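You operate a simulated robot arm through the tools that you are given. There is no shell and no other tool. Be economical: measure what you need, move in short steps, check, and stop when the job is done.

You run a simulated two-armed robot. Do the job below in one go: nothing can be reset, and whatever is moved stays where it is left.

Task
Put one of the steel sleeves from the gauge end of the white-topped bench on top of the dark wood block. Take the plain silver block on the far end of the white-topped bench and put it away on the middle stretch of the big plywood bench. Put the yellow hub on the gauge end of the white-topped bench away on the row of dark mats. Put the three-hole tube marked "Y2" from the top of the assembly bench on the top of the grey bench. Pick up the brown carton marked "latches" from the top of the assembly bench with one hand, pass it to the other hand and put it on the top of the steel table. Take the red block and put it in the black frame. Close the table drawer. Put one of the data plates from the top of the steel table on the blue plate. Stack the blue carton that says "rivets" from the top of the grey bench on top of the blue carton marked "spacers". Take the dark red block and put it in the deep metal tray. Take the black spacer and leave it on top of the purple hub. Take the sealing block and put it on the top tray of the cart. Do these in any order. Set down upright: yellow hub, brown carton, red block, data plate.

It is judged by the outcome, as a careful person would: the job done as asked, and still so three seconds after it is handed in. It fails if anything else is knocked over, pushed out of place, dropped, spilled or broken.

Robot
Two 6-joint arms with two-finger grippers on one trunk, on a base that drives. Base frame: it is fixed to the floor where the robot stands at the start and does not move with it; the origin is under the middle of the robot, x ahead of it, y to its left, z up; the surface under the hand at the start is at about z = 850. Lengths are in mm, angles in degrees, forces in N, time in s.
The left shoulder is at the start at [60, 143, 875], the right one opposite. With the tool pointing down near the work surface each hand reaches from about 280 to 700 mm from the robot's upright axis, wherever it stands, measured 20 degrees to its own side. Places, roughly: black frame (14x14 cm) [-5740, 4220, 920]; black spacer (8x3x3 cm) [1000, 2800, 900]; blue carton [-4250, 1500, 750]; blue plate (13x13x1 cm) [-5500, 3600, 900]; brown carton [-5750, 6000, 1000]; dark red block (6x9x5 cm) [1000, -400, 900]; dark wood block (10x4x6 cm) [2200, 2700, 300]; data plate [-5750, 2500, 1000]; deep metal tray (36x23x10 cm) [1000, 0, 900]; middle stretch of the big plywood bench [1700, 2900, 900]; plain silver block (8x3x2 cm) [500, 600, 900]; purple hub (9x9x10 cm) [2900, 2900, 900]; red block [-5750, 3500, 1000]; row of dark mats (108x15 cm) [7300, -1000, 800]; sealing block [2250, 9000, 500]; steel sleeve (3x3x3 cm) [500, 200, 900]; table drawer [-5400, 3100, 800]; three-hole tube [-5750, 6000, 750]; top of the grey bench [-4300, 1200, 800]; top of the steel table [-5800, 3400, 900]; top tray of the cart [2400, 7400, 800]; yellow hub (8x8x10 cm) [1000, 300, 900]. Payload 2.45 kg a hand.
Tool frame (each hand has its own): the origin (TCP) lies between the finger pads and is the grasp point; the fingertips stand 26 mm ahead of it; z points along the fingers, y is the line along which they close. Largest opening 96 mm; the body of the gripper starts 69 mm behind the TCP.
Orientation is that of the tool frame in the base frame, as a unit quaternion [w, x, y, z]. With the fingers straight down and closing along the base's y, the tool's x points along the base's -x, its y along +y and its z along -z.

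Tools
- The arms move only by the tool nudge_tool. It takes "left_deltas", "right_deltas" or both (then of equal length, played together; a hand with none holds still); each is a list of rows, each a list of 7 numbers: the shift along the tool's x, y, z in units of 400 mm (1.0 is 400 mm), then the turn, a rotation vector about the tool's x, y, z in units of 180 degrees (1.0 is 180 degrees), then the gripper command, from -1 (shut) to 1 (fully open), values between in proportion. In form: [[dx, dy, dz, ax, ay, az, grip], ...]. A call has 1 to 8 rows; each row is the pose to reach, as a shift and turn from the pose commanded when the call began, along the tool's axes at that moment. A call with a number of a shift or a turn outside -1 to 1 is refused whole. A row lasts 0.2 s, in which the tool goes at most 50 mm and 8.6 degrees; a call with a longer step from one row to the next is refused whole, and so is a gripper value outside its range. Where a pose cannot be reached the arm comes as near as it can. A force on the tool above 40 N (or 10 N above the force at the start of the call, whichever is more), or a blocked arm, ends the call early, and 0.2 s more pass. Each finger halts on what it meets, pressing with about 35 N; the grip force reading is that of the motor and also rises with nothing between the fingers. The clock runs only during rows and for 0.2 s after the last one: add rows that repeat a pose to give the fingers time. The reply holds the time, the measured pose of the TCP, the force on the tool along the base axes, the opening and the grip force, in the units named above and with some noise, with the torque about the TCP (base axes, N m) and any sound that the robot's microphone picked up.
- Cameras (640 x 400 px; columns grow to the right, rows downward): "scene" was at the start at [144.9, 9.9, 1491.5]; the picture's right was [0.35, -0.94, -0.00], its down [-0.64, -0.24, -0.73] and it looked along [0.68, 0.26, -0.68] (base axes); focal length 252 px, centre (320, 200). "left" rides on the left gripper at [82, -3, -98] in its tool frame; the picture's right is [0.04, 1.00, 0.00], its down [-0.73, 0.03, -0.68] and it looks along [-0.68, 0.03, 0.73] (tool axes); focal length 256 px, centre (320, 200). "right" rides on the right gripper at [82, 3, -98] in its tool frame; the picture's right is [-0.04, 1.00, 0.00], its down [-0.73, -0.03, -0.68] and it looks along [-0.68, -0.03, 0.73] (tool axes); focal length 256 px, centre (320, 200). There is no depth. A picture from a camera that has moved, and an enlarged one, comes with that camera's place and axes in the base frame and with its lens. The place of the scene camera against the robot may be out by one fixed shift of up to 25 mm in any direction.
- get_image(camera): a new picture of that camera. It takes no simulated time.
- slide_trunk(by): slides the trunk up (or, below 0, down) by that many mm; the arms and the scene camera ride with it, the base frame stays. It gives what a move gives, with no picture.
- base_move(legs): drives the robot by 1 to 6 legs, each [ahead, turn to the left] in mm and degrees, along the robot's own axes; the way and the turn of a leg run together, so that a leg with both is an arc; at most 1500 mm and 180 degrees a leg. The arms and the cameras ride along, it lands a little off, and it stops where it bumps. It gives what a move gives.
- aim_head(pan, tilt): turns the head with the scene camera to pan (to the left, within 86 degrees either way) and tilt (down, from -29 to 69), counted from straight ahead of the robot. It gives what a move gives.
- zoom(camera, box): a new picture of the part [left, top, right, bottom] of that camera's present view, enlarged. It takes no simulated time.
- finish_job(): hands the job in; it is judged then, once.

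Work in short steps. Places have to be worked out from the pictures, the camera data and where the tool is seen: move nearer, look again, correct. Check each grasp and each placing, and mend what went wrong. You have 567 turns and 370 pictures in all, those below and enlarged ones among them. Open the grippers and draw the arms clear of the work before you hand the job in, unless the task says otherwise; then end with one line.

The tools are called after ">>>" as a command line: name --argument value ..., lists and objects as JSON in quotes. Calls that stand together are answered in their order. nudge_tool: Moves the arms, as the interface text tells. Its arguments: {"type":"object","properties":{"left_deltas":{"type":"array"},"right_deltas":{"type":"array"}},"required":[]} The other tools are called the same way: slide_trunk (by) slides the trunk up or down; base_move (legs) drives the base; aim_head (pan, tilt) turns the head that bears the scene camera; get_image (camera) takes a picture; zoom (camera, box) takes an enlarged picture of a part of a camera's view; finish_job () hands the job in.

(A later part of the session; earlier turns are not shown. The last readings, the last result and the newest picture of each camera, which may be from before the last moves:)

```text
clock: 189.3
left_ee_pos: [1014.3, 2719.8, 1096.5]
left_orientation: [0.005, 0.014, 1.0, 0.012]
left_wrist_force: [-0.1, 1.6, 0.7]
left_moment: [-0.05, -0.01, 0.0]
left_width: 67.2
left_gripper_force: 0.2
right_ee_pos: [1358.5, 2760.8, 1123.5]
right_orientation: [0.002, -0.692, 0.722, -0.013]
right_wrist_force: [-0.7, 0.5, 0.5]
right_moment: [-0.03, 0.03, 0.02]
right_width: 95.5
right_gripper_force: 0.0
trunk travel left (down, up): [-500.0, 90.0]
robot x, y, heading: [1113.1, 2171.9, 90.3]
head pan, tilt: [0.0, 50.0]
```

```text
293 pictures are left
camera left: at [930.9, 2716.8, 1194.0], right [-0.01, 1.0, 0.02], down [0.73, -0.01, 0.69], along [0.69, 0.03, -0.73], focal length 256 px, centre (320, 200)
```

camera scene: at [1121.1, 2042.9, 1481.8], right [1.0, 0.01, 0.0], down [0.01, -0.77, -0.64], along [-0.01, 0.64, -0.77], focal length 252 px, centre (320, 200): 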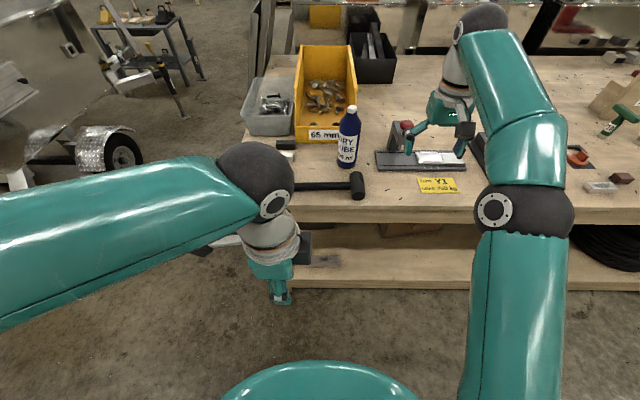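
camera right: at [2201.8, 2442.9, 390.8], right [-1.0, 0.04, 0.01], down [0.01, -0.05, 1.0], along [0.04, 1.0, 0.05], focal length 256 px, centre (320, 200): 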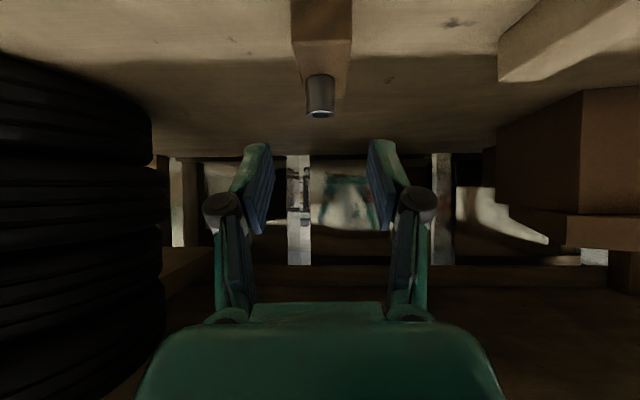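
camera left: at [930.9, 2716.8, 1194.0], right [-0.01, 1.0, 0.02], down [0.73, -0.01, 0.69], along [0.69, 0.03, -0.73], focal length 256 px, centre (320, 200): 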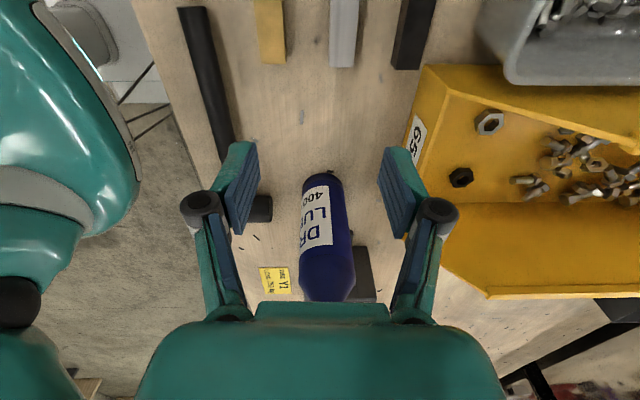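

The black bar lies along x, centre ≈[973,2815], between the silver bar and the grey bin. I move a little closer and hover over it.

>>> base_move --legs '[[30, 0]]'

>>> nudge_tool --left_deltas '[[0.04, 0.05, 0.03, 0, 0, 0, 0.2], [0.08, 0.1, 0.07, 0, 0, 0, 0.05], [0.1, 0.15, 0.12, 0, 0, 0, 0.05], [0.1, 0.16, 0.2, 0, 0, 0, 0.05]]'

>>> get_image --camera "left"

```text
clock: 190.2
left_ee_pos: [1014.3, 2750.4, 1095.6]
left_orientation: [0.003, 0.014, 1.0, 0.011]
left_wrist_force: [0.7, 0.8, -1.2]
left_moment: [-0.06, 0.03, 0.0]
left_width: 67.2
left_gripper_force: 0.1
right_ee_pos: [1358.2, 2792.3, 1122.3]
right_orientation: [0.001, -0.692, 0.721, -0.014]
right_wrist_force: [0.0, 0.9, -0.1]
right_moment: [-0.09, 0.03, -0.02]
right_width: 96.3
right_gripper_force: 0.1
trunk travel left (down, up): [-500.0, 90.0]
robot x, y, heading: [1112.7, 2210.0, 90.3]
head pan, tilt: [0.0, 50.0]
```

```text
clock: 191.2
left_ee_pos: [976.9, 2817.2, 1016.4]
left_orientation: [0.003, 0.014, 1.0, 0.013]
left_wrist_force: [-0.3, -0.5, -0.5]
left_moment: [0.02, -0.02, 0.05]
left_width: 50.2
left_gripper_force: 0.0
right_ee_pos: [1358.1, 2791.1, 1125.1]
right_orientation: [0.002, -0.692, 0.722, -0.014]
right_wrist_force: [-0.5, 0.9, 0.4]
right_moment: [0.03, 0.02, -0.04]
right_width: 96.2
right_gripper_force: 0.0
trunk travel left (down, up): [-500.0, 90.0]
robot x, y, heading: [1110.6, 2206.0, 90.5]
head pan, tilt: [0.0, 50.0]
```

```text
292 pictures are left
camera left: at [893.6, 2813.4, 1115.4], right [-0.01, 1.0, 0.03], down [0.73, -0.01, 0.69], along [0.68, 0.03, -0.73], focal length 256 px, centre (320, 200)
```

left: 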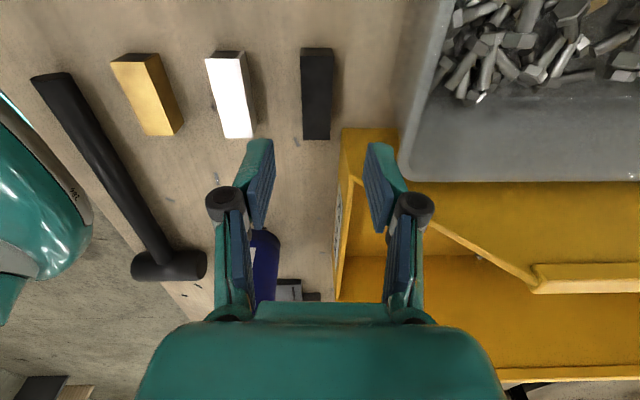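

The hand is centred over the black bar. Descend and grip.

>>> nudge_tool --left_deltas '[[0, 0.002, 0.1, 0, 0, 0, 0.05], [0, 0.002, 0.19, 0, 0, 0, 0.05], [0, 0.002, 0.25, 0, 0, 0, 0.05], [0, 0.002, 0.272, 0, 0, 0, 0.05], [0, 0.002, 0.272, 0, 0, 0, -0.6], [0, 0.002, 0.272, 0, 0, 0, -1], [0, 0.002, 0.272, 0, 0, 0, -1]]'

>>> get_image --camera "left"

```text
clock: 192.8
left_ee_pos: [977.6, 2817.9, 909.6]
left_orientation: [0.003, 0.014, 1.0, 0.013]
left_wrist_force: [-0.6, 0.3, -0.5]
left_moment: [0.01, -0.02, -0.01]
left_width: 23.6
left_gripper_force: 34.7
right_ee_pos: [1358.2, 2789.1, 1123.4]
right_orientation: [0.002, -0.693, 0.721, -0.013]
right_wrist_force: [0.8, -0.5, 0.0]
right_moment: [0.01, 0.01, -0.01]
right_width: 96.0
right_gripper_force: 0.0
trunk travel left (down, up): [-500.0, 90.0]
robot x, y, heading: [1112.4, 2205.0, 90.3]
head pan, tilt: [0.0, 50.0]
```

```text
291 pictures are left
camera left: at [894.2, 2815.7, 1007.2], right [-0.01, 1.0, 0.03], down [0.73, -0.01, 0.69], along [0.69, 0.03, -0.73], focal length 256 px, centre (320, 200)
```

left: 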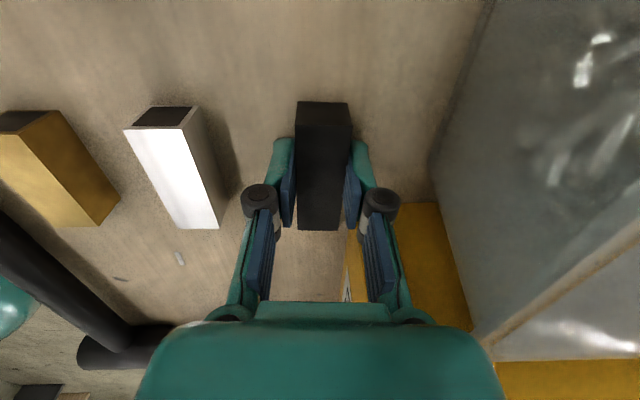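

>>> nudge_tool --left_deltas '[[0, 0, -0.03, 0, 0, 0, -1], [0, 0, -0.08, 0, 0, 0, -1], [0, 0, -0.16, 0, 0, 0, -1], [0, 0, -0.26, 0, 0, 0, -1], [0, 0, -0.36, 0, 0, 0, -1], [0, -0.1, -0.44, 0, 0, 0, -1], [0, -0.2, -0.48, 0, 0, 0, -1], [0, -0.3, -0.5, 0, 0, 0, -1]]'

>>> get_image --camera "left"

```text
refused: row 6 steps farther than a row can; nothing moved
```

```text
290 pictures are left
camera left: at [894.2, 2815.7, 1007.2], right [-0.01, 1.0, 0.03], down [0.73, -0.01, 0.69], along [0.69, 0.03, -0.73], focal length 256 px, centre (320, 200)
```

left: 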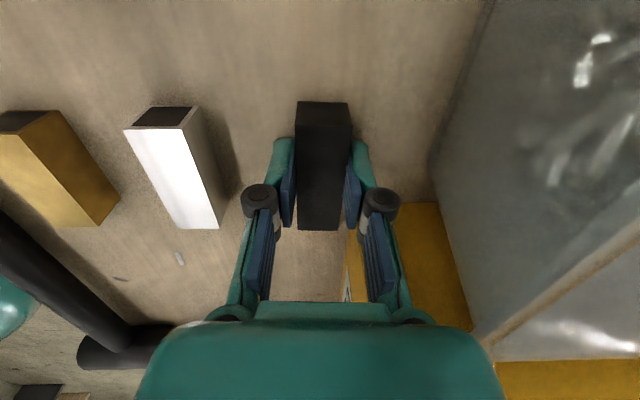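

>>> nudge_tool --left_deltas '[[0, 0, -0.03, 0, 0, 0, -1], [0, 0, -0.08, 0, 0, 0, -1], [0, 0, -0.16, 0, 0, 0, -1], [0, 0, -0.26, 0, 0, 0, -1], [0, 0, -0.36, 0, 0, 0, -1], [0, -0.08, -0.44, 0, 0, 0, -1], [0, -0.18, -0.48, 0, 0, 0, -1], [0, -0.28, -0.5, 0, 0, 0, -1]]'

>>> base_move --legs '[[-360, 0], [0, -50]]'

>>> get_image --camera "left"

```text
clock: 194.6
left_ee_pos: [974.3, 2699.0, 1106.6]
left_orientation: [0.004, 0.014, 1.0, 0.015]
left_wrist_force: [0.0, -0.8, -0.5]
left_moment: [0.03, -0.01, -0.01]
left_width: 23.9
left_gripper_force: 35.4
right_ee_pos: [1357.5, 2788.0, 1125.7]
right_orientation: [0.002, -0.692, 0.722, -0.011]
right_wrist_force: [-0.7, -1.1, 0.6]
right_moment: [0.01, -0.03, 0.01]
right_width: 96.0
right_gripper_force: 0.0
trunk travel left (down, up): [-500.0, 90.0]
robot x, y, heading: [1109.9, 2209.8, 90.5]
head pan, tilt: [0.0, 50.0]
```

```text
clock: 198.9
left_ee_pos: [1322.1, 2312.9, 1107.2]
left_orientation: [0.008, 0.351, 0.936, 0.01]
left_wrist_force: [0.8, 0.3, -1.1]
left_moment: [-0.01, 0.09, -0.01]
left_width: 23.8
left_gripper_force: 34.9
right_ee_pos: [1673.5, 2136.0, 1122.9]
right_orientation: [-0.006, -0.408, 0.913, -0.014]
right_wrist_force: [0.5, 0.8, -0.9]
right_moment: [0.02, 0.04, 0.04]
right_width: 95.9
right_gripper_force: 0.0
trunk travel left (down, up): [-500.0, 90.0]
robot x, y, heading: [1088.0, 1860.9, 49.7]
head pan, tilt: [0.0, 50.0]
stopped in leg 2: the robot was blocked; the commanded pose is now the measured one
```

```text
289 pictures are left
camera left: at [1255.5, 2362.8, 1204.7], right [0.63, 0.78, 0.02], down [0.56, -0.47, 0.68], along [0.55, -0.41, -0.73], focal length 256 px, centre (320, 200)
```

left: 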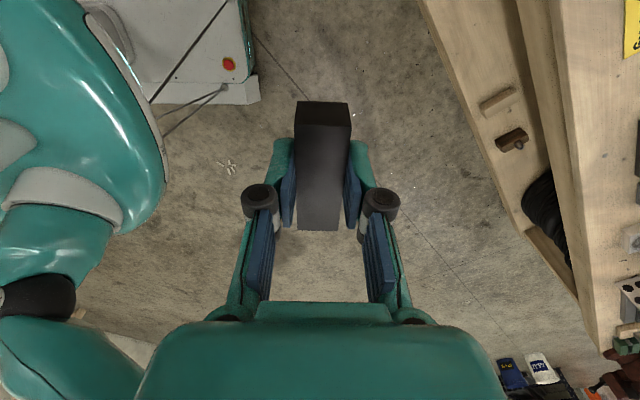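

The spacer is held. I turn to heading 0 and drive along the bench to its right end.

>>> base_move --legs '[[0, -50], [1500, 0]]'

>>> aim_head --pan 60 --tilt 35

>>> get_image --camera "scene"

```text
clock: 201.6
left_ee_pos: [1584.1, 1998.7, 1106.7]
left_orientation: [0.011, 0.695, 0.719, 0.007]
left_wrist_force: [0.5, -0.3, -0.8]
left_moment: [0.09, 0.05, -0.03]
left_width: 23.7
left_gripper_force: 35.4
right_ee_pos: [1685.1, 1621.4, 1121.8]
right_orientation: [-0.007, -0.008, 1.0, -0.01]
right_wrist_force: [0.6, -1.5, -0.6]
right_moment: [0.09, 0.03, 0.01]
right_width: 96.1
right_gripper_force: 0.0
trunk travel left (down, up): [-500.0, 90.0]
robot x, y, heading: [1089.0, 1902.6, 2.2]
head pan, tilt: [0.0, 50.0]
stopped in leg 1: the robot was blocked; the commanded pose is now the measured one
```

```text
clock: 202.9
left_ee_pos: [1583.7, 2001.1, 1108.5]
left_orientation: [0.013, 0.695, 0.719, 0.006]
left_wrist_force: [-0.9, 0.3, -0.3]
left_moment: [0.0, 0.01, 0.04]
left_width: 23.8
left_gripper_force: 34.8
right_ee_pos: [1683.1, 1624.5, 1124.7]
right_orientation: [-0.007, -0.009, 1.0, -0.011]
right_wrist_force: [0.2, -0.4, 0.1]
right_moment: [0.0, 0.01, -0.02]
right_width: 96.3
right_gripper_force: 0.1
trunk travel left (down, up): [-500.0, 90.0]
robot x, y, heading: [1092.4, 1903.0, 2.1]
head pan, tilt: [60.0, 35.0]
```

```text
288 pictures are left
camera scene: at [1199.8, 1964.2, 1503.5], right [0.88, -0.47, 0.0], down [-0.27, -0.51, -0.82], along [0.38, 0.72, -0.57], focal length 252 px, centre (320, 200)
```

scene: 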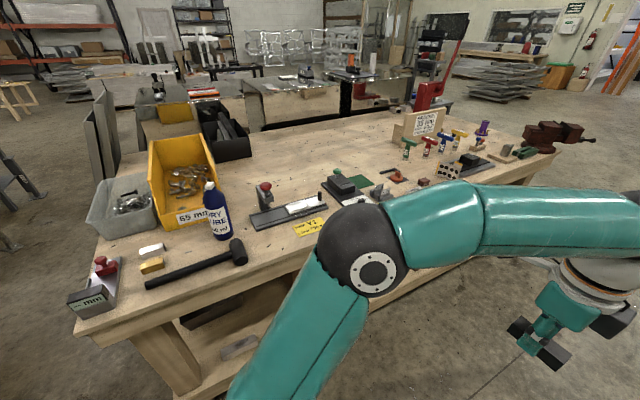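

>>> base_move --legs '[[1500, 0], [360, 0]]'

>>> base_move --legs '[[0, 45]]'

>>> base_move --legs '[[0, 43]]'

>>> aim_head --pan 0 --tilt 50

>>> get_image --camera "scene"

```text
clock: 212.2
left_ee_pos: [3386.1, 2063.1, 1108.6]
left_orientation: [0.013, 0.697, 0.717, 0.008]
left_wrist_force: [0.3, -0.5, -0.6]
left_moment: [-0.02, 0.03, -0.03]
left_width: 23.6
left_gripper_force: 35.1
right_ee_pos: [3485.7, 1684.8, 1123.1]
right_orientation: [-0.007, -0.006, 1.0, -0.011]
right_wrist_force: [0.9, 0.3, -0.8]
right_moment: [0.01, -0.01, -0.01]
right_width: 96.0
right_gripper_force: 0.0
trunk travel left (down, up): [-500.0, 90.0]
robot x, y, heading: [2888.4, 1963.9, 1.9]
head pan, tilt: [60.0, 35.0]
```

```text
clock: 214.5
left_ee_pos: [3213.4, 2351.5, 1108.8]
left_orientation: [0.01, 0.418, 0.908, 0.01]
left_wrist_force: [-0.5, 0.5, -0.6]
left_moment: [-0.03, -0.07, 0.02]
left_width: 23.9
left_gripper_force: 34.9
right_ee_pos: [3527.5, 2119.4, 1128.3]
right_orientation: [-0.001, -0.34, 0.94, -0.012]
right_wrist_force: [-0.6, 0.9, 0.2]
right_moment: [-0.03, -0.03, 0.03]
right_width: 96.1
right_gripper_force: 0.0
trunk travel left (down, up): [-500.0, 90.0]
robot x, y, heading: [2914.3, 1943.1, 41.8]
head pan, tilt: [60.0, 35.0]
stopped in leg 1: the robot was blocked; the commanded pose is now the measured one
```

```text
clock: 217.2
left_ee_pos: [2855.7, 2451.3, 1111.5]
left_orientation: [0.005, 0.055, 0.998, 0.014]
left_wrist_force: [0.2, 0.8, -0.4]
left_moment: [0.01, 0.01, 0.01]
left_width: 23.7
left_gripper_force: 34.4
right_ee_pos: [3243.2, 2495.7, 1127.1]
right_orientation: [0.004, -0.66, 0.751, -0.012]
right_wrist_force: [-0.1, -0.4, -0.4]
right_moment: [-0.03, 0.04, -0.02]
right_width: 96.0
right_gripper_force: 0.0
trunk travel left (down, up): [-500.0, 90.0]
robot x, y, heading: [2950.6, 1939.7, 84.5]
head pan, tilt: [60.0, 35.0]
```

```text
clock: 218.4
left_ee_pos: [2856.5, 2448.9, 1109.0]
left_orientation: [0.006, 0.055, 0.998, 0.013]
left_wrist_force: [-1.3, -0.1, 0.5]
left_moment: [0.01, -0.05, 0.01]
left_width: 23.8
left_gripper_force: 34.8
right_ee_pos: [3244.2, 2495.4, 1127.5]
right_orientation: [0.003, -0.66, 0.751, -0.012]
right_wrist_force: [-0.4, -0.2, 0.4]
right_moment: [0.05, -0.02, 0.01]
right_width: 96.0
right_gripper_force: 0.0
trunk travel left (down, up): [-500.0, 90.0]
robot x, y, heading: [2948.6, 1939.9, 84.6]
head pan, tilt: [0.0, 50.0]
```

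```text
287 pictures are left
camera scene: at [2969.2, 2060.2, 1481.8], right [1.0, -0.1, 0.0], down [-0.07, -0.76, -0.64], along [0.06, 0.64, -0.77], focal length 252 px, centre (320, 200)
```

scene: 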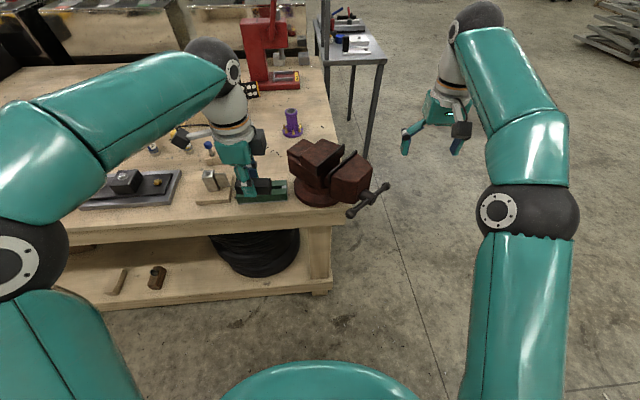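

The purple hub stands near [2925,2930], close to the bench's right end; I'll approach it from that end. Drive around past the vise.

>>> base_move --legs '[[0, -38]]'

>>> base_move --legs '[[900, 0]]'

>>> base_move --legs '[[0, 40]]'

```text
clock: 220.8
left_ee_pos: [3185.6, 2401.7, 1109.5]
left_orientation: [0.008, 0.375, 0.927, 0.009]
left_wrist_force: [0.4, -0.2, -0.4]
left_moment: [-0.01, 0.0, -0.02]
left_width: 23.8
left_gripper_force: 35.0
right_ee_pos: [3521.2, 2199.6, 1126.9]
right_orientation: [-0.001, -0.382, 0.924, -0.011]
right_wrist_force: [-0.4, -0.5, -0.7]
right_moment: [0.01, -0.01, 0.03]
right_width: 96.1
right_gripper_force: 0.0
trunk travel left (down, up): [-500.0, 90.0]
robot x, y, heading: [2927.9, 1960.9, 47.1]
head pan, tilt: [0.0, 50.0]
```

```text
clock: 223.3
left_ee_pos: [3416.5, 2650.6, 1108.1]
left_orientation: [0.008, 0.372, 0.928, 0.01]
left_wrist_force: [-0.4, 0.5, 0.4]
left_moment: [0.02, -0.05, -0.01]
left_width: 23.7
left_gripper_force: 35.7
right_ee_pos: [3745.8, 2445.4, 1120.1]
right_orientation: [0.001, -0.383, 0.924, -0.01]
right_wrist_force: [-0.9, 0.7, -0.4]
right_moment: [-0.06, -0.02, -0.02]
right_width: 95.9
right_gripper_force: 0.0
trunk travel left (down, up): [-500.0, 90.0]
robot x, y, heading: [3162.0, 2214.9, 47.9]
head pan, tilt: [0.0, 50.0]
stopped in leg 1: the robot was blocked; the commanded pose is now the measured one
```

```text
clock: 225.0
left_ee_pos: [3269.0, 2728.1, 1103.4]
left_orientation: [0.007, 0.214, 0.977, 0.004]
left_wrist_force: [-0.5, 0.3, -1.2]
left_moment: [-0.01, -0.09, -0.03]
left_width: 23.5
left_gripper_force: 35.2
right_ee_pos: [3657.8, 2652.4, 1108.9]
right_orientation: [0.024, -0.533, 0.846, -0.002]
right_wrist_force: [-0.7, 0.9, 1.4]
right_moment: [-0.03, -0.11, 0.01]
right_width: 96.1
right_gripper_force: 0.0
trunk travel left (down, up): [-500.0, 90.0]
robot x, y, heading: [3174.5, 2212.4, 63.0]
head pan, tilt: [0.0, 50.0]
stopped in leg 1: the robot was blocked; the commanded pose is now the measured one
```

That looks like a real bump (the robot even tilts slightly). Let me look before moving.

>>> get_image --camera "scene"

>>> aim_head --pan 60 --tilt 60

>>> get_image --camera "scene"

>>> get_image --camera "left"

```text
286 pictures are left
camera scene: at [3240.0, 2319.2, 1481.7], right [0.89, -0.45, 0.0], down [-0.35, -0.68, -0.64], along [0.29, 0.57, -0.77], focal length 252 px, centre (320, 200)
```

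scene: 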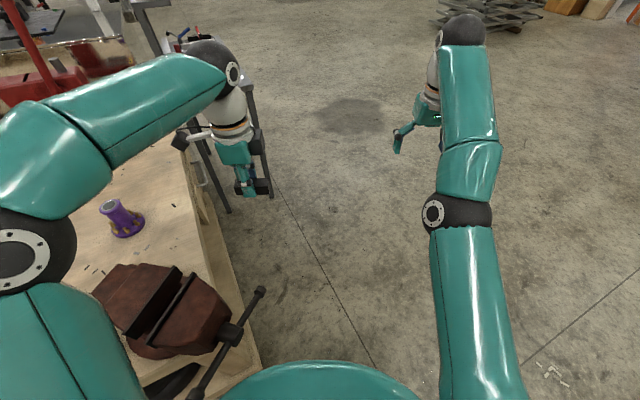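

```text
clock: 226.3
left_ee_pos: [3272.8, 2726.5, 1103.7]
left_orientation: [0.005, 0.215, 0.976, 0.004]
left_wrist_force: [0.4, 0.8, -0.5]
left_moment: [-0.01, -0.02, 0.01]
left_width: 24.2
left_gripper_force: 35.2
right_ee_pos: [3660.8, 2652.5, 1106.9]
right_orientation: [0.022, -0.532, 0.846, 0.0]
right_wrist_force: [-0.3, 0.6, 0.0]
right_moment: [0.02, -0.02, 0.02]
right_width: 96.2
right_gripper_force: 0.1
trunk travel left (down, up): [-500.0, 90.0]
robot x, y, heading: [3176.6, 2212.8, 63.1]
head pan, tilt: [60.0, 60.0]
```

```text
285 pictures are left
camera scene: at [3173.2, 2304.3, 1469.3], right [0.84, 0.54, 0.0], down [0.47, -0.73, -0.5], along [-0.27, 0.42, -0.87], focal length 252 px, centre (320, 200)
```

scene: 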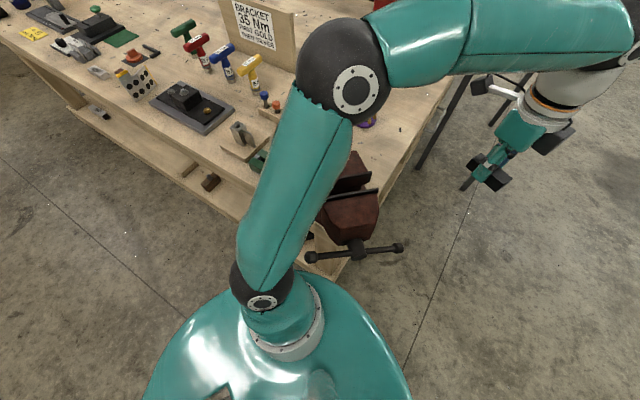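

```text
284 pictures are left
camera left: at [3194.7, 2757.1, 1201.3], right [0.38, 0.92, 0.01], down [0.67, -0.29, 0.69], along [0.64, -0.26, -0.73], focal length 256 px, centre (320, 200)
```

left: 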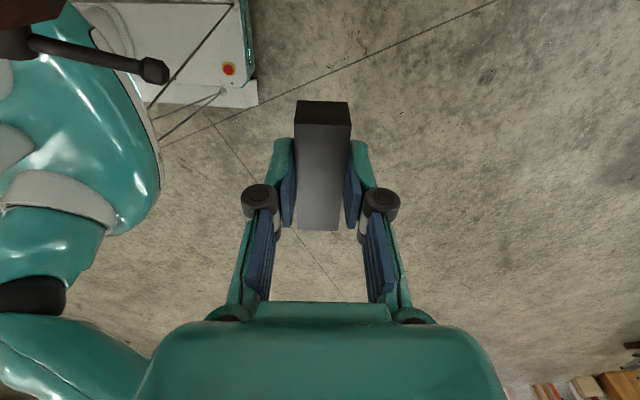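

The body met the vise/bench corner. I back off and take a wider path to the right.

>>> base_move --legs '[[-250, 0]]'

>>> base_move --legs '[[0, -40]]'

>>> base_move --legs '[[0, -23], [580, 0]]'

>>> aim_head --pan 70 --tilt 40

>>> get_image --camera "scene"

```text
clock: 228.2
left_ee_pos: [3155.8, 2497.6, 1103.5]
left_orientation: [0.006, 0.215, 0.977, 0.005]
left_wrist_force: [-0.4, 0.0, 0.3]
left_moment: [-0.02, 0.01, 0.0]
left_width: 23.8
left_gripper_force: 34.7
right_ee_pos: [3543.7, 2421.3, 1106.4]
right_orientation: [0.022, -0.532, 0.847, 0.0]
right_wrist_force: [0.5, 0.2, 1.1]
right_moment: [-0.01, 0.02, 0.0]
right_width: 95.9
right_gripper_force: 0.2
trunk travel left (down, up): [-500.0, 90.0]
robot x, y, heading: [3061.5, 1983.5, 62.8]
head pan, tilt: [60.0, 60.0]
```

```text
clock: 230.2
left_ee_pos: [3413.9, 2371.4, 1104.8]
left_orientation: [0.006, 0.475, 0.88, 0.002]
left_wrist_force: [1.0, -0.4, -0.4]
left_moment: [0.03, 0.03, 0.03]
left_width: 23.8
left_gripper_force: 35.1
right_ee_pos: [3697.6, 2098.5, 1109.0]
right_orientation: [0.022, -0.279, 0.96, -0.003]
right_wrist_force: [-0.4, -0.2, 0.1]
right_moment: [0.04, 0.01, -0.01]
right_width: 96.1
right_gripper_force: 0.0
trunk travel left (down, up): [-500.0, 90.0]
robot x, y, heading: [3041.3, 2008.9, 30.4]
head pan, tilt: [60.0, 60.0]
stopped in leg 1: the robot was blocked; the commanded pose is now the measured one
```

```text
clock: 232.1
left_ee_pos: [3528.0, 2202.8, 1104.7]
left_orientation: [0.005, 0.639, 0.77, 0.002]
left_wrist_force: [-0.2, -0.8, 0.0]
left_moment: [0.06, 0.0, -0.01]
left_width: 23.8
left_gripper_force: 34.9
right_ee_pos: [3682.9, 1842.7, 1106.6]
right_orientation: [0.018, -0.087, 0.996, -0.009]
right_wrist_force: [-0.5, 0.2, -0.2]
right_moment: [0.04, 0.0, 0.01]
right_width: 95.9
right_gripper_force: 0.0
trunk travel left (down, up): [-500.0, 90.0]
robot x, y, heading: [3046.3, 2031.7, 7.1]
head pan, tilt: [60.0, 60.0]
stopped in leg 1: the robot was blocked; the commanded pose is now the measured one
```

```text
clock: 232.9
left_ee_pos: [3528.1, 2203.7, 1105.3]
left_orientation: [0.007, 0.639, 0.769, 0.001]
left_wrist_force: [0.0, -0.4, -0.5]
left_moment: [0.03, 0.01, -0.02]
left_width: 23.8
left_gripper_force: 35.2
right_ee_pos: [3682.1, 1843.4, 1106.7]
right_orientation: [0.017, -0.087, 0.996, -0.009]
right_wrist_force: [0.5, -0.5, 0.1]
right_moment: [0.01, 0.03, 0.0]
right_width: 96.1
right_gripper_force: 0.0
trunk travel left (down, up): [-500.0, 90.0]
robot x, y, heading: [3043.9, 2026.8, 7.7]
head pan, tilt: [70.0, 40.0]
```

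```text
283 pictures are left
camera scene: at [3131.4, 2101.0, 1496.0], right [0.98, -0.22, 0.0], down [-0.14, -0.63, -0.77], along [0.17, 0.75, -0.64], focal length 252 px, centre (320, 200)
```

scene: 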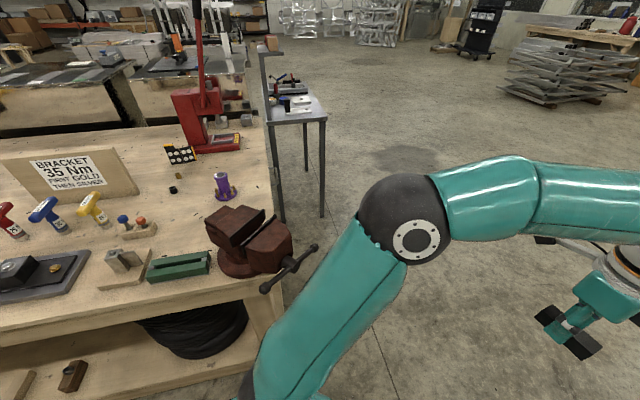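

>>> base_move --legs '[[600, 0]]'

>>> base_move --legs '[[0, 28]]'

>>> base_move --legs '[[0, 28]]'

>>> base_move --legs '[[0, 26]]'

```text
clock: 236.4
left_ee_pos: [4136.4, 2282.4, 1103.9]
left_orientation: [0.007, 0.639, 0.77, 0.001]
left_wrist_force: [0.3, -1.2, -0.5]
left_moment: [0.0, 0.03, 0.01]
left_width: 23.9
left_gripper_force: 35.2
right_ee_pos: [4290.7, 1922.9, 1107.3]
right_orientation: [0.016, -0.087, 0.996, -0.009]
right_wrist_force: [-0.2, 0.3, -0.3]
right_moment: [-0.04, 0.03, 0.0]
right_width: 96.1
right_gripper_force: 0.0
trunk travel left (down, up): [-500.0, 90.0]
robot x, y, heading: [3654.6, 2109.6, 7.5]
head pan, tilt: [70.0, 40.0]
```

```text
clock: 238.4
left_ee_pos: [3997.0, 2489.5, 1106.2]
left_orientation: [0.005, 0.432, 0.902, 0.003]
left_wrist_force: [-0.5, -0.6, 0.0]
left_moment: [0.01, -0.02, -0.01]
left_width: 23.9
left_gripper_force: 34.8
right_ee_pos: [4302.3, 2245.3, 1109.4]
right_orientation: [0.018, -0.328, 0.945, -0.005]
right_wrist_force: [-0.4, 0.2, -0.4]
right_moment: [0.04, 0.04, -0.02]
right_width: 95.9
right_gripper_force: 0.0
trunk travel left (down, up): [-500.0, 90.0]
robot x, y, heading: [3664.9, 2091.1, 35.5]
head pan, tilt: [70.0, 40.0]
```

```text
clock: 240.4
left_ee_pos: [3765.5, 2600.6, 1105.9]
left_orientation: [0.005, 0.196, 0.981, 0.004]
left_wrist_force: [0.3, 0.7, 0.6]
left_moment: [0.0, 0.0, -0.02]
left_width: 23.5
left_gripper_force: 34.9
right_ee_pos: [4151.8, 2533.0, 1109.6]
right_orientation: [0.019, -0.549, 0.835, -0.001]
right_wrist_force: [-0.3, -0.3, -0.6]
right_moment: [-0.02, 0.0, 0.03]
right_width: 96.0
right_gripper_force: 0.0
trunk travel left (down, up): [-500.0, 90.0]
robot x, y, heading: [3689.7, 2078.6, 64.5]
head pan, tilt: [70.0, 40.0]
```

```text
clock: 242.3
left_ee_pos: [3522.1, 2579.1, 1104.7]
left_orientation: [0.004, -0.036, 0.999, 0.005]
left_wrist_force: [-0.1, 0.7, -0.7]
left_moment: [-0.04, -0.01, -0.01]
left_width: 23.6
left_gripper_force: 34.8
right_ee_pos: [3898.4, 2692.4, 1109.1]
right_orientation: [-0.017, 0.728, -0.685, -0.003]
right_wrist_force: [-0.3, 0.2, 0.9]
right_moment: [0.02, 0.01, -0.02]
right_width: 95.8
right_gripper_force: 0.1
trunk travel left (down, up): [-500.0, 90.0]
robot x, y, heading: [3715.9, 2081.6, 90.6]
head pan, tilt: [70.0, 40.0]
```

>>> base_move --legs '[[830, 0]]'

>>> base_move --legs '[[0, 28]]'

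>>> base_move --legs '[[0, 28]]'

>>> base_move --legs '[[0, 28]]'

>>> aim_head --pan 0 --tilt 45

>>> get_image --camera "scene"

```text
clock: 246.8
left_ee_pos: [3524.4, 3413.1, 1107.3]
left_orientation: [0.004, -0.03, 1.0, 0.005]
left_wrist_force: [-0.8, 0.3, -1.3]
left_moment: [-0.04, 0.01, -0.02]
left_width: 23.7
left_gripper_force: 35.5
right_ee_pos: [3902.2, 3523.0, 1109.7]
right_orientation: [-0.017, 0.725, -0.689, -0.003]
right_wrist_force: [-0.9, -0.3, 0.5]
right_moment: [0.04, -0.03, 0.0]
right_width: 96.1
right_gripper_force: 0.0
trunk travel left (down, up): [-500.0, 90.0]
robot x, y, heading: [3709.9, 2911.3, 90.1]
head pan, tilt: [70.0, 40.0]
```

```text
clock: 248.7
left_ee_pos: [3313.2, 3265.7, 1107.5]
left_orientation: [0.003, -0.27, 0.963, 0.006]
left_wrist_force: [0.6, -0.3, -0.4]
left_moment: [-0.01, 0.01, 0.04]
left_width: 23.8
left_gripper_force: 35.0
right_ee_pos: [3595.6, 3538.4, 1110.6]
right_orientation: [-0.016, 0.869, -0.495, -0.008]
right_wrist_force: [-0.7, 1.2, 0.2]
right_moment: [-0.02, 0.0, -0.01]
right_width: 96.1
right_gripper_force: 0.1
trunk travel left (down, up): [-500.0, 90.0]
robot x, y, heading: [3728.6, 2920.9, 117.8]
head pan, tilt: [70.0, 40.0]
```

```text
clock: 250.7
left_ee_pos: [3201.2, 3030.5, 1107.4]
left_orientation: [0.001, -0.492, 0.87, 0.007]
left_wrist_force: [0.1, -0.3, -1.8]
left_moment: [-0.03, 0.01, 0.01]
left_width: 23.7
left_gripper_force: 34.9
right_ee_pos: [3324.2, 3402.4, 1109.9]
right_orientation: [-0.013, 0.962, -0.271, -0.011]
right_wrist_force: [-2.2, 0.4, -1.0]
right_moment: [-0.05, -0.11, -0.03]
right_width: 96.2
right_gripper_force: 0.2
trunk travel left (down, up): [-500.0, 90.0]
robot x, y, heading: [3744.6, 2941.7, 145.8]
head pan, tilt: [70.0, 40.0]
```

```text
clock: 251.5
left_ee_pos: [3197.0, 3015.8, 1108.2]
left_orientation: [0.001, -0.502, 0.865, 0.006]
left_wrist_force: [-0.3, 0.3, -0.8]
left_moment: [0.04, -0.01, 0.04]
left_width: 23.8
left_gripper_force: 35.6
right_ee_pos: [3315.3, 3389.6, 1111.4]
right_orientation: [-0.014, 0.965, -0.263, -0.015]
right_wrist_force: [-0.9, 0.0, 0.9]
right_moment: [-0.02, 0.02, -0.04]
right_width: 96.3
right_gripper_force: 0.0
trunk travel left (down, up): [-500.0, 90.0]
robot x, y, heading: [3747.0, 2942.2, 146.5]
head pan, tilt: [70.0, 40.0]
stopped in leg 1: the robot was blocked; the commanded pose is now the measured one
```

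```text
clock: 252.9
left_ee_pos: [3195.0, 3015.4, 1107.8]
left_orientation: [0.0, -0.502, 0.865, 0.006]
left_wrist_force: [-0.6, 0.0, 0.4]
left_moment: [-0.01, 0.01, 0.01]
left_width: 23.9
left_gripper_force: 34.7
right_ee_pos: [3314.6, 3390.0, 1111.5]
right_orientation: [-0.014, 0.965, -0.263, -0.014]
right_wrist_force: [0.2, -0.3, 0.2]
right_moment: [-0.02, 0.04, 0.01]
right_width: 96.0
right_gripper_force: 0.0
trunk travel left (down, up): [-500.0, 90.0]
robot x, y, heading: [3745.8, 2940.9, 146.6]
head pan, tilt: [0.0, 45.0]
```

```text
282 pictures are left
camera scene: at [3633.7, 3001.6, 1488.7], right [0.55, 0.84, 0.0], down [0.59, -0.39, -0.71], along [-0.59, 0.39, -0.71], focal length 252 px, centre (320, 200)
```

scene: 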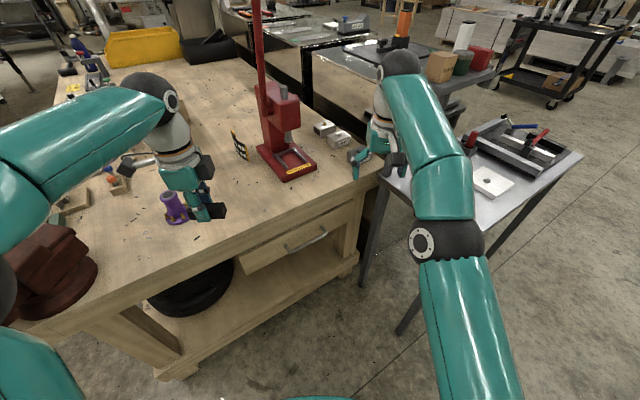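

The bench's end edge is at x≈3175 and the hub ≈[2957,2930]. Finish turning to face it.

>>> base_move --legs '[[0, 33]]'

>>> base_move --legs '[[210, 0]]'

>>> get_image --camera "left"

>>> get_image --camera "scene"

```text
clock: 255.1
left_ee_pos: [3238.9, 2710.0, 1109.8]
left_orientation: [0.001, 0.725, -0.689, -0.007]
left_wrist_force: [0.7, -1.2, 0.0]
left_moment: [0.02, 0.02, -0.01]
left_width: 24.0
left_gripper_force: 35.4
right_ee_pos: [3139.4, 3089.4, 1103.1]
right_orientation: [-0.007, 1.0, 0.018, -0.023]
right_wrist_force: [0.2, -0.2, 1.6]
right_moment: [0.05, -0.03, 0.02]
right_width: 96.0
right_gripper_force: 0.0
trunk travel left (down, up): [-500.0, 90.0]
robot x, y, heading: [3746.2, 2966.5, 178.6]
head pan, tilt: [0.0, 45.0]
stopped in leg 1: the robot was blocked; the commanded pose is now the measured one
```

```text
clock: 256.7
left_ee_pos: [3025.6, 2716.6, 1108.8]
left_orientation: [0.0, 0.723, -0.691, -0.007]
left_wrist_force: [0.2, -0.3, -1.3]
left_moment: [0.0, -0.02, 0.03]
left_width: 23.8
left_gripper_force: 34.8
right_ee_pos: [2927.8, 3095.8, 1104.1]
right_orientation: [-0.008, 1.0, 0.017, -0.022]
right_wrist_force: [-0.4, -0.2, 0.1]
right_moment: [0.0, -0.09, 0.01]
right_width: 96.3
right_gripper_force: 0.1
trunk travel left (down, up): [-500.0, 90.0]
robot x, y, heading: [3531.2, 2975.8, 178.6]
head pan, tilt: [0.0, 45.0]
```

```text
281 pictures are left
camera left: at [3032.2, 2635.2, 1207.0], right [-1.0, -0.08, 0.01], down [-0.06, 0.73, 0.69], along [-0.06, 0.68, -0.73], focal length 256 px, centre (320, 200)
```

left: 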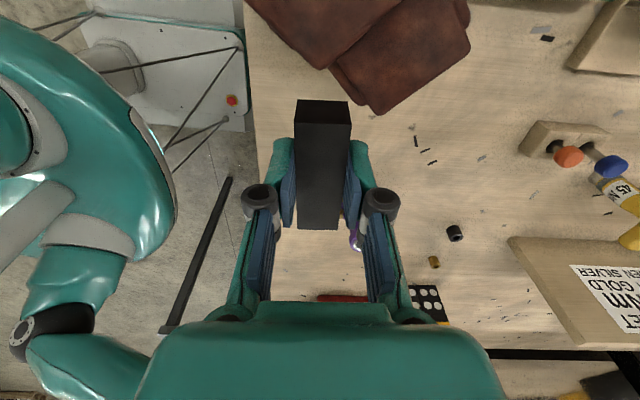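

```text
280 pictures are left
camera scene: at [3395.0, 2959.3, 1488.5], right [0.02, 1.0, 0.0], down [0.71, -0.02, -0.71], along [-0.71, 0.02, -0.71], focal length 252 px, centre (320, 200)
```

scene: 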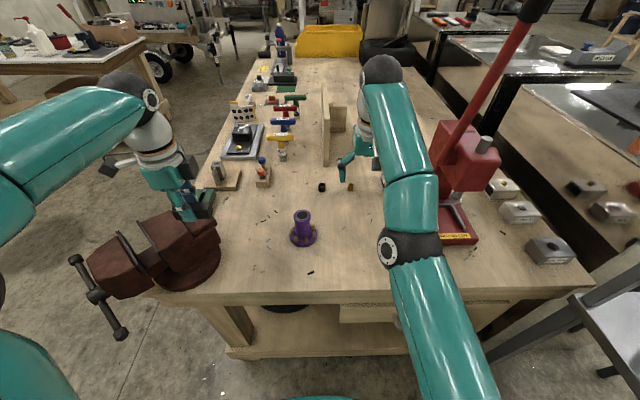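

>>> get_image --camera "right"

>>> zoom --camera "scene" --box '[240, 180, 360, 255]'

```text
279 pictures are left
camera right: at [3014.1, 3094.3, 1196.9], right [-0.01, -1.0, -0.01], down [-0.7, -0.01, 0.71], along [-0.71, 0.01, -0.7], focal length 256 px, centre (320, 200)
```

right: 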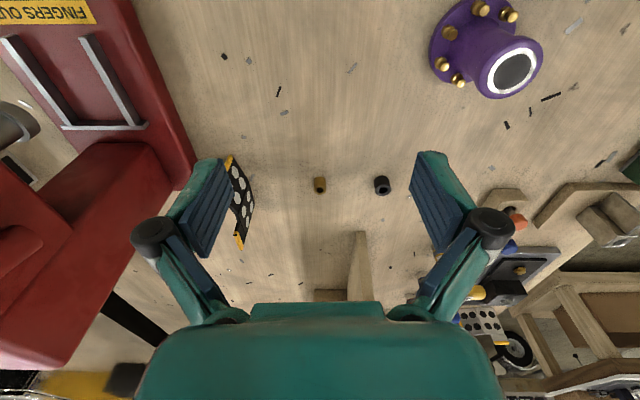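

```text
5.33 times, centred on (300, 218) of scene
camera zoom: at [3395.0, 2959.3, 1488.5], right [0.02, 1.0, 0.0], down [0.71, -0.02, -0.71], along [-0.71, 0.02, -0.71], focal length 1344 px, centre (427, 107)
```

zoom: 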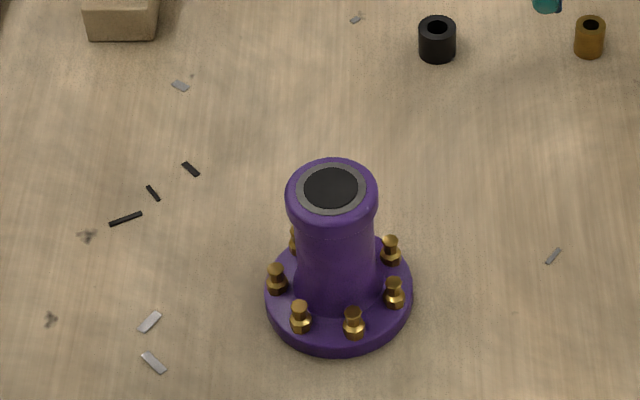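

Right camera puts the hub at ≈[2937,2932], top z≈967, top disc ~50 mm across. I move the spacer above it and pull the right hand back.

>>> nudge_tool --left_deltas '[[-0.09, 0.033, 0, 0, 0, 0, -1], [-0.18, 0.066, 0, 0, 0, 0, -1], [-0.27, 0.1, 0, 0, 0, 0, -1], [-0.36, 0.13, 0.04, 0, 0, 0, -1], [-0.45, 0.165, 0.08, 0, 0, 0, -1], [-0.548, 0.197, 0.13, 0, 0, 0, -1]]' --right_deltas '[[0.05, -0.02, 0, 0, 0, 0, 1], [0.1, -0.04, 0, 0, 0, 0, 1], [0.15, -0.06, 0, 0, 0, 0, 1], [0.2, -0.08, 0, 0, 0, 0, 1], [0.25, -0.1, 0, 0, 0, 0, 1], [0.3, -0.12, 0, 0, 0, 0, 1]]'

>>> get_image --camera "left"

>>> get_image --camera "right"

```text
clock: 258.1
left_ee_pos: [2934.2, 2933.0, 1059.5]
left_orientation: [0.0, 0.723, -0.691, -0.005]
left_wrist_force: [-0.4, 0.4, 0.1]
left_moment: [-0.01, -0.1, -0.01]
left_width: 23.9
left_gripper_force: 34.5
right_ee_pos: [3043.6, 3148.8, 1098.8]
right_orientation: [-0.007, 1.0, 0.015, -0.022]
right_wrist_force: [-0.5, -0.3, -0.6]
right_moment: [0.0, -0.06, 0.0]
right_width: 95.5
right_gripper_force: 0.1
right hand out of reach, approached as far as the arm can: row 1, 2, 3, 4
trunk travel left (down, up): [-500.0, 90.0]
robot x, y, heading: [3533.2, 2975.9, 178.9]
head pan, tilt: [0.0, 45.0]
```

```text
277 pictures are left
camera left: at [2941.6, 2851.5, 1156.7], right [-1.0, -0.09, 0.01], down [-0.06, 0.73, 0.68], along [-0.06, 0.68, -0.73], focal length 256 px, centre (320, 200)
```

left: 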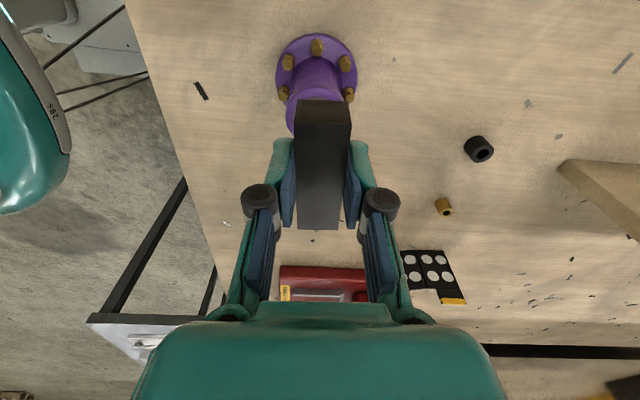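

```text
276 pictures are left
camera right: at [3129.2, 3146.5, 1191.8], right [-0.01, -1.0, -0.01], down [-0.7, 0.0, 0.71], along [-0.71, 0.02, -0.7], focal length 256 px, centre (320, 200)
```

right: 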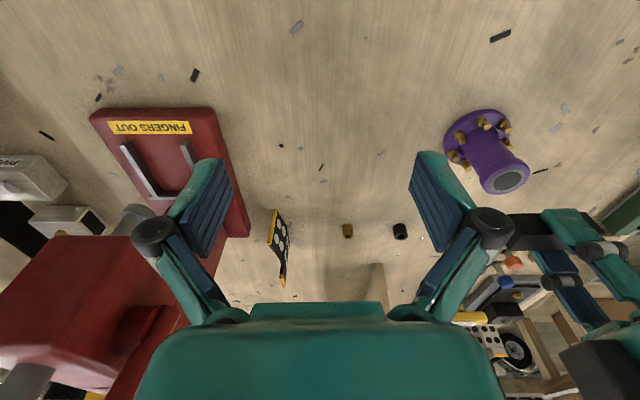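

TCP is over the hub axis within a few mm. Lower gently to contact.

>>> nudge_tool --left_deltas '[[0, 0, 0.06, 0, 0, 0, -1], [0, 0, 0.11, 0, 0, 0, -1], [0, 0, 0.125, 0, 0, 0, -1], [0, 0, 0.132, 0, 0, 0, -1], [0, 0, 0.138, 0, 0, 0, -1]]'

```text
clock: 259.3
left_ee_pos: [2936.6, 2933.8, 1006.7]
left_orientation: [0.001, 0.723, -0.691, -0.007]
left_wrist_force: [-0.2, -0.8, -0.3]
left_moment: [0.03, 0.02, -0.03]
left_width: 24.0
left_gripper_force: 35.2
right_ee_pos: [3046.9, 3147.9, 1099.1]
right_orientation: [-0.008, 1.0, 0.016, -0.023]
right_wrist_force: [0.4, 0.4, -0.8]
right_moment: [0.0, -0.01, 0.01]
right_width: 96.1
right_gripper_force: 0.0
trunk travel left (down, up): [-500.0, 90.0]
robot x, y, heading: [3535.3, 2973.2, 178.8]
head pan, tilt: [0.0, 45.0]
```

>>> nudge_tool --left_deltas '[[0, 0, 0.008, 0, 0, 0, -1], [0, 0, 0.016, 0, 0, 0, -1], [0, 0, 0.022, 0, 0, 0, -1]]'

>>> get_image --camera "right"

```text
clock: 260.1
left_ee_pos: [2937.9, 2932.9, 1001.3]
left_orientation: [0.003, 0.723, -0.691, -0.01]
left_wrist_force: [-3.7, -1.0, 18.1]
left_moment: [0.11, -0.07, -0.03]
left_width: 23.9
left_gripper_force: 35.2
right_ee_pos: [3048.9, 3149.8, 1100.3]
right_orientation: [-0.008, 1.0, 0.017, -0.024]
right_wrist_force: [-0.4, 0.2, -0.6]
right_moment: [0.0, -0.02, -0.01]
right_width: 95.9
right_gripper_force: 0.0
trunk travel left (down, up): [-500.0, 90.0]
robot x, y, heading: [3532.5, 2974.1, 178.6]
head pan, tilt: [0.0, 45.0]
```

```text
275 pictures are left
camera right: at [3134.6, 3146.6, 1193.9], right [-0.01, -1.0, -0.01], down [-0.7, -0.01, 0.71], along [-0.71, 0.01, -0.7], focal length 256 px, centre (320, 200)
```

right: 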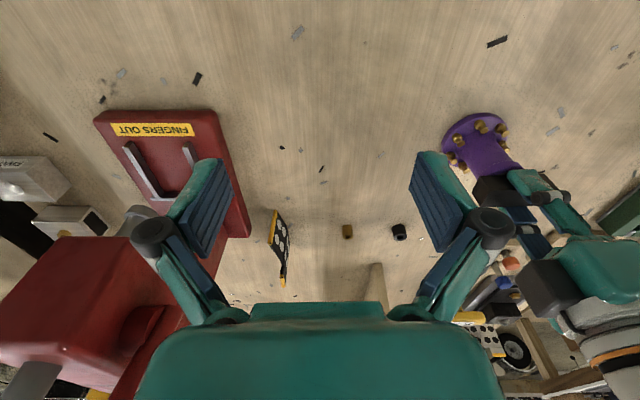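

Contact (18 N). Relieve slightly, open, and rise.

>>> nudge_tool --left_deltas '[[0, 0, -0.009, 0, 0, 0, -1], [0, 0, -0.009, 0, 0, 0, -0.3], [0, 0, -0.009, 0, 0, 0, 0], [0, 0, -0.009, 0, 0, 0, 0], [0, 0, -0.06, 0, 0, 0, 0], [0, 0, -0.15, 0, 0, 0, 0], [0, 0, -0.25, 0, 0, 0, 0.3]]'

>>> get_image --camera "left"

>>> zoom --camera "right" --box '[400, 60, 600, 185]'

```text
clock: 261.7
left_ee_pos: [2936.7, 2933.1, 1096.1]
left_orientation: [0.001, 0.723, -0.691, -0.005]
left_wrist_force: [-0.4, -0.6, 0.1]
left_moment: [-0.06, 0.02, -0.02]
left_width: 62.3
left_gripper_force: 0.1
right_ee_pos: [3046.5, 3148.6, 1099.1]
right_orientation: [-0.007, 1.0, 0.016, -0.023]
right_wrist_force: [0.0, 0.7, 0.4]
right_moment: [0.0, 0.05, -0.02]
right_width: 95.7
right_gripper_force: 0.0
trunk travel left (down, up): [-500.0, 90.0]
robot x, y, heading: [3529.1, 2975.8, 178.8]
head pan, tilt: [0.0, 45.0]
```

```text
274 pictures are left
camera left: at [2944.1, 2851.4, 1194.2], right [-1.0, -0.08, 0.01], down [-0.06, 0.73, 0.68], along [-0.06, 0.68, -0.73], focal length 256 px, centre (320, 200)
```

left: 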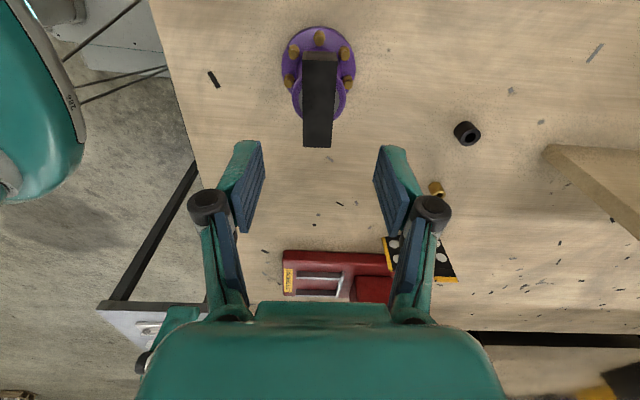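

```text
3.20 times, centred on (500, 122) of right
camera zoom: at [3133.0, 3147.0, 1192.8], right [-0.01, -1.0, -0.01], down [-0.7, 0.0, 0.71], along [-0.71, 0.01, -0.7], focal length 819 px, centre (-256, 448)
```

zoom: 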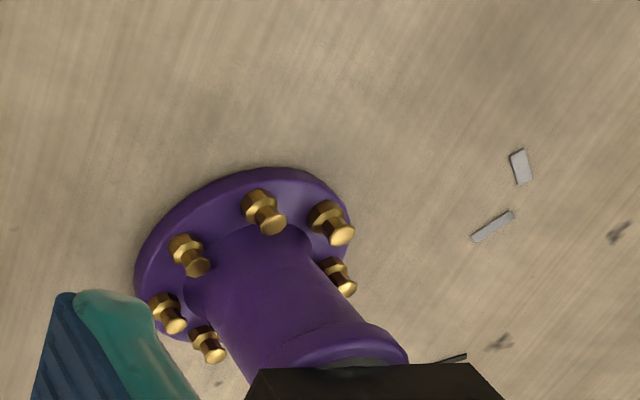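

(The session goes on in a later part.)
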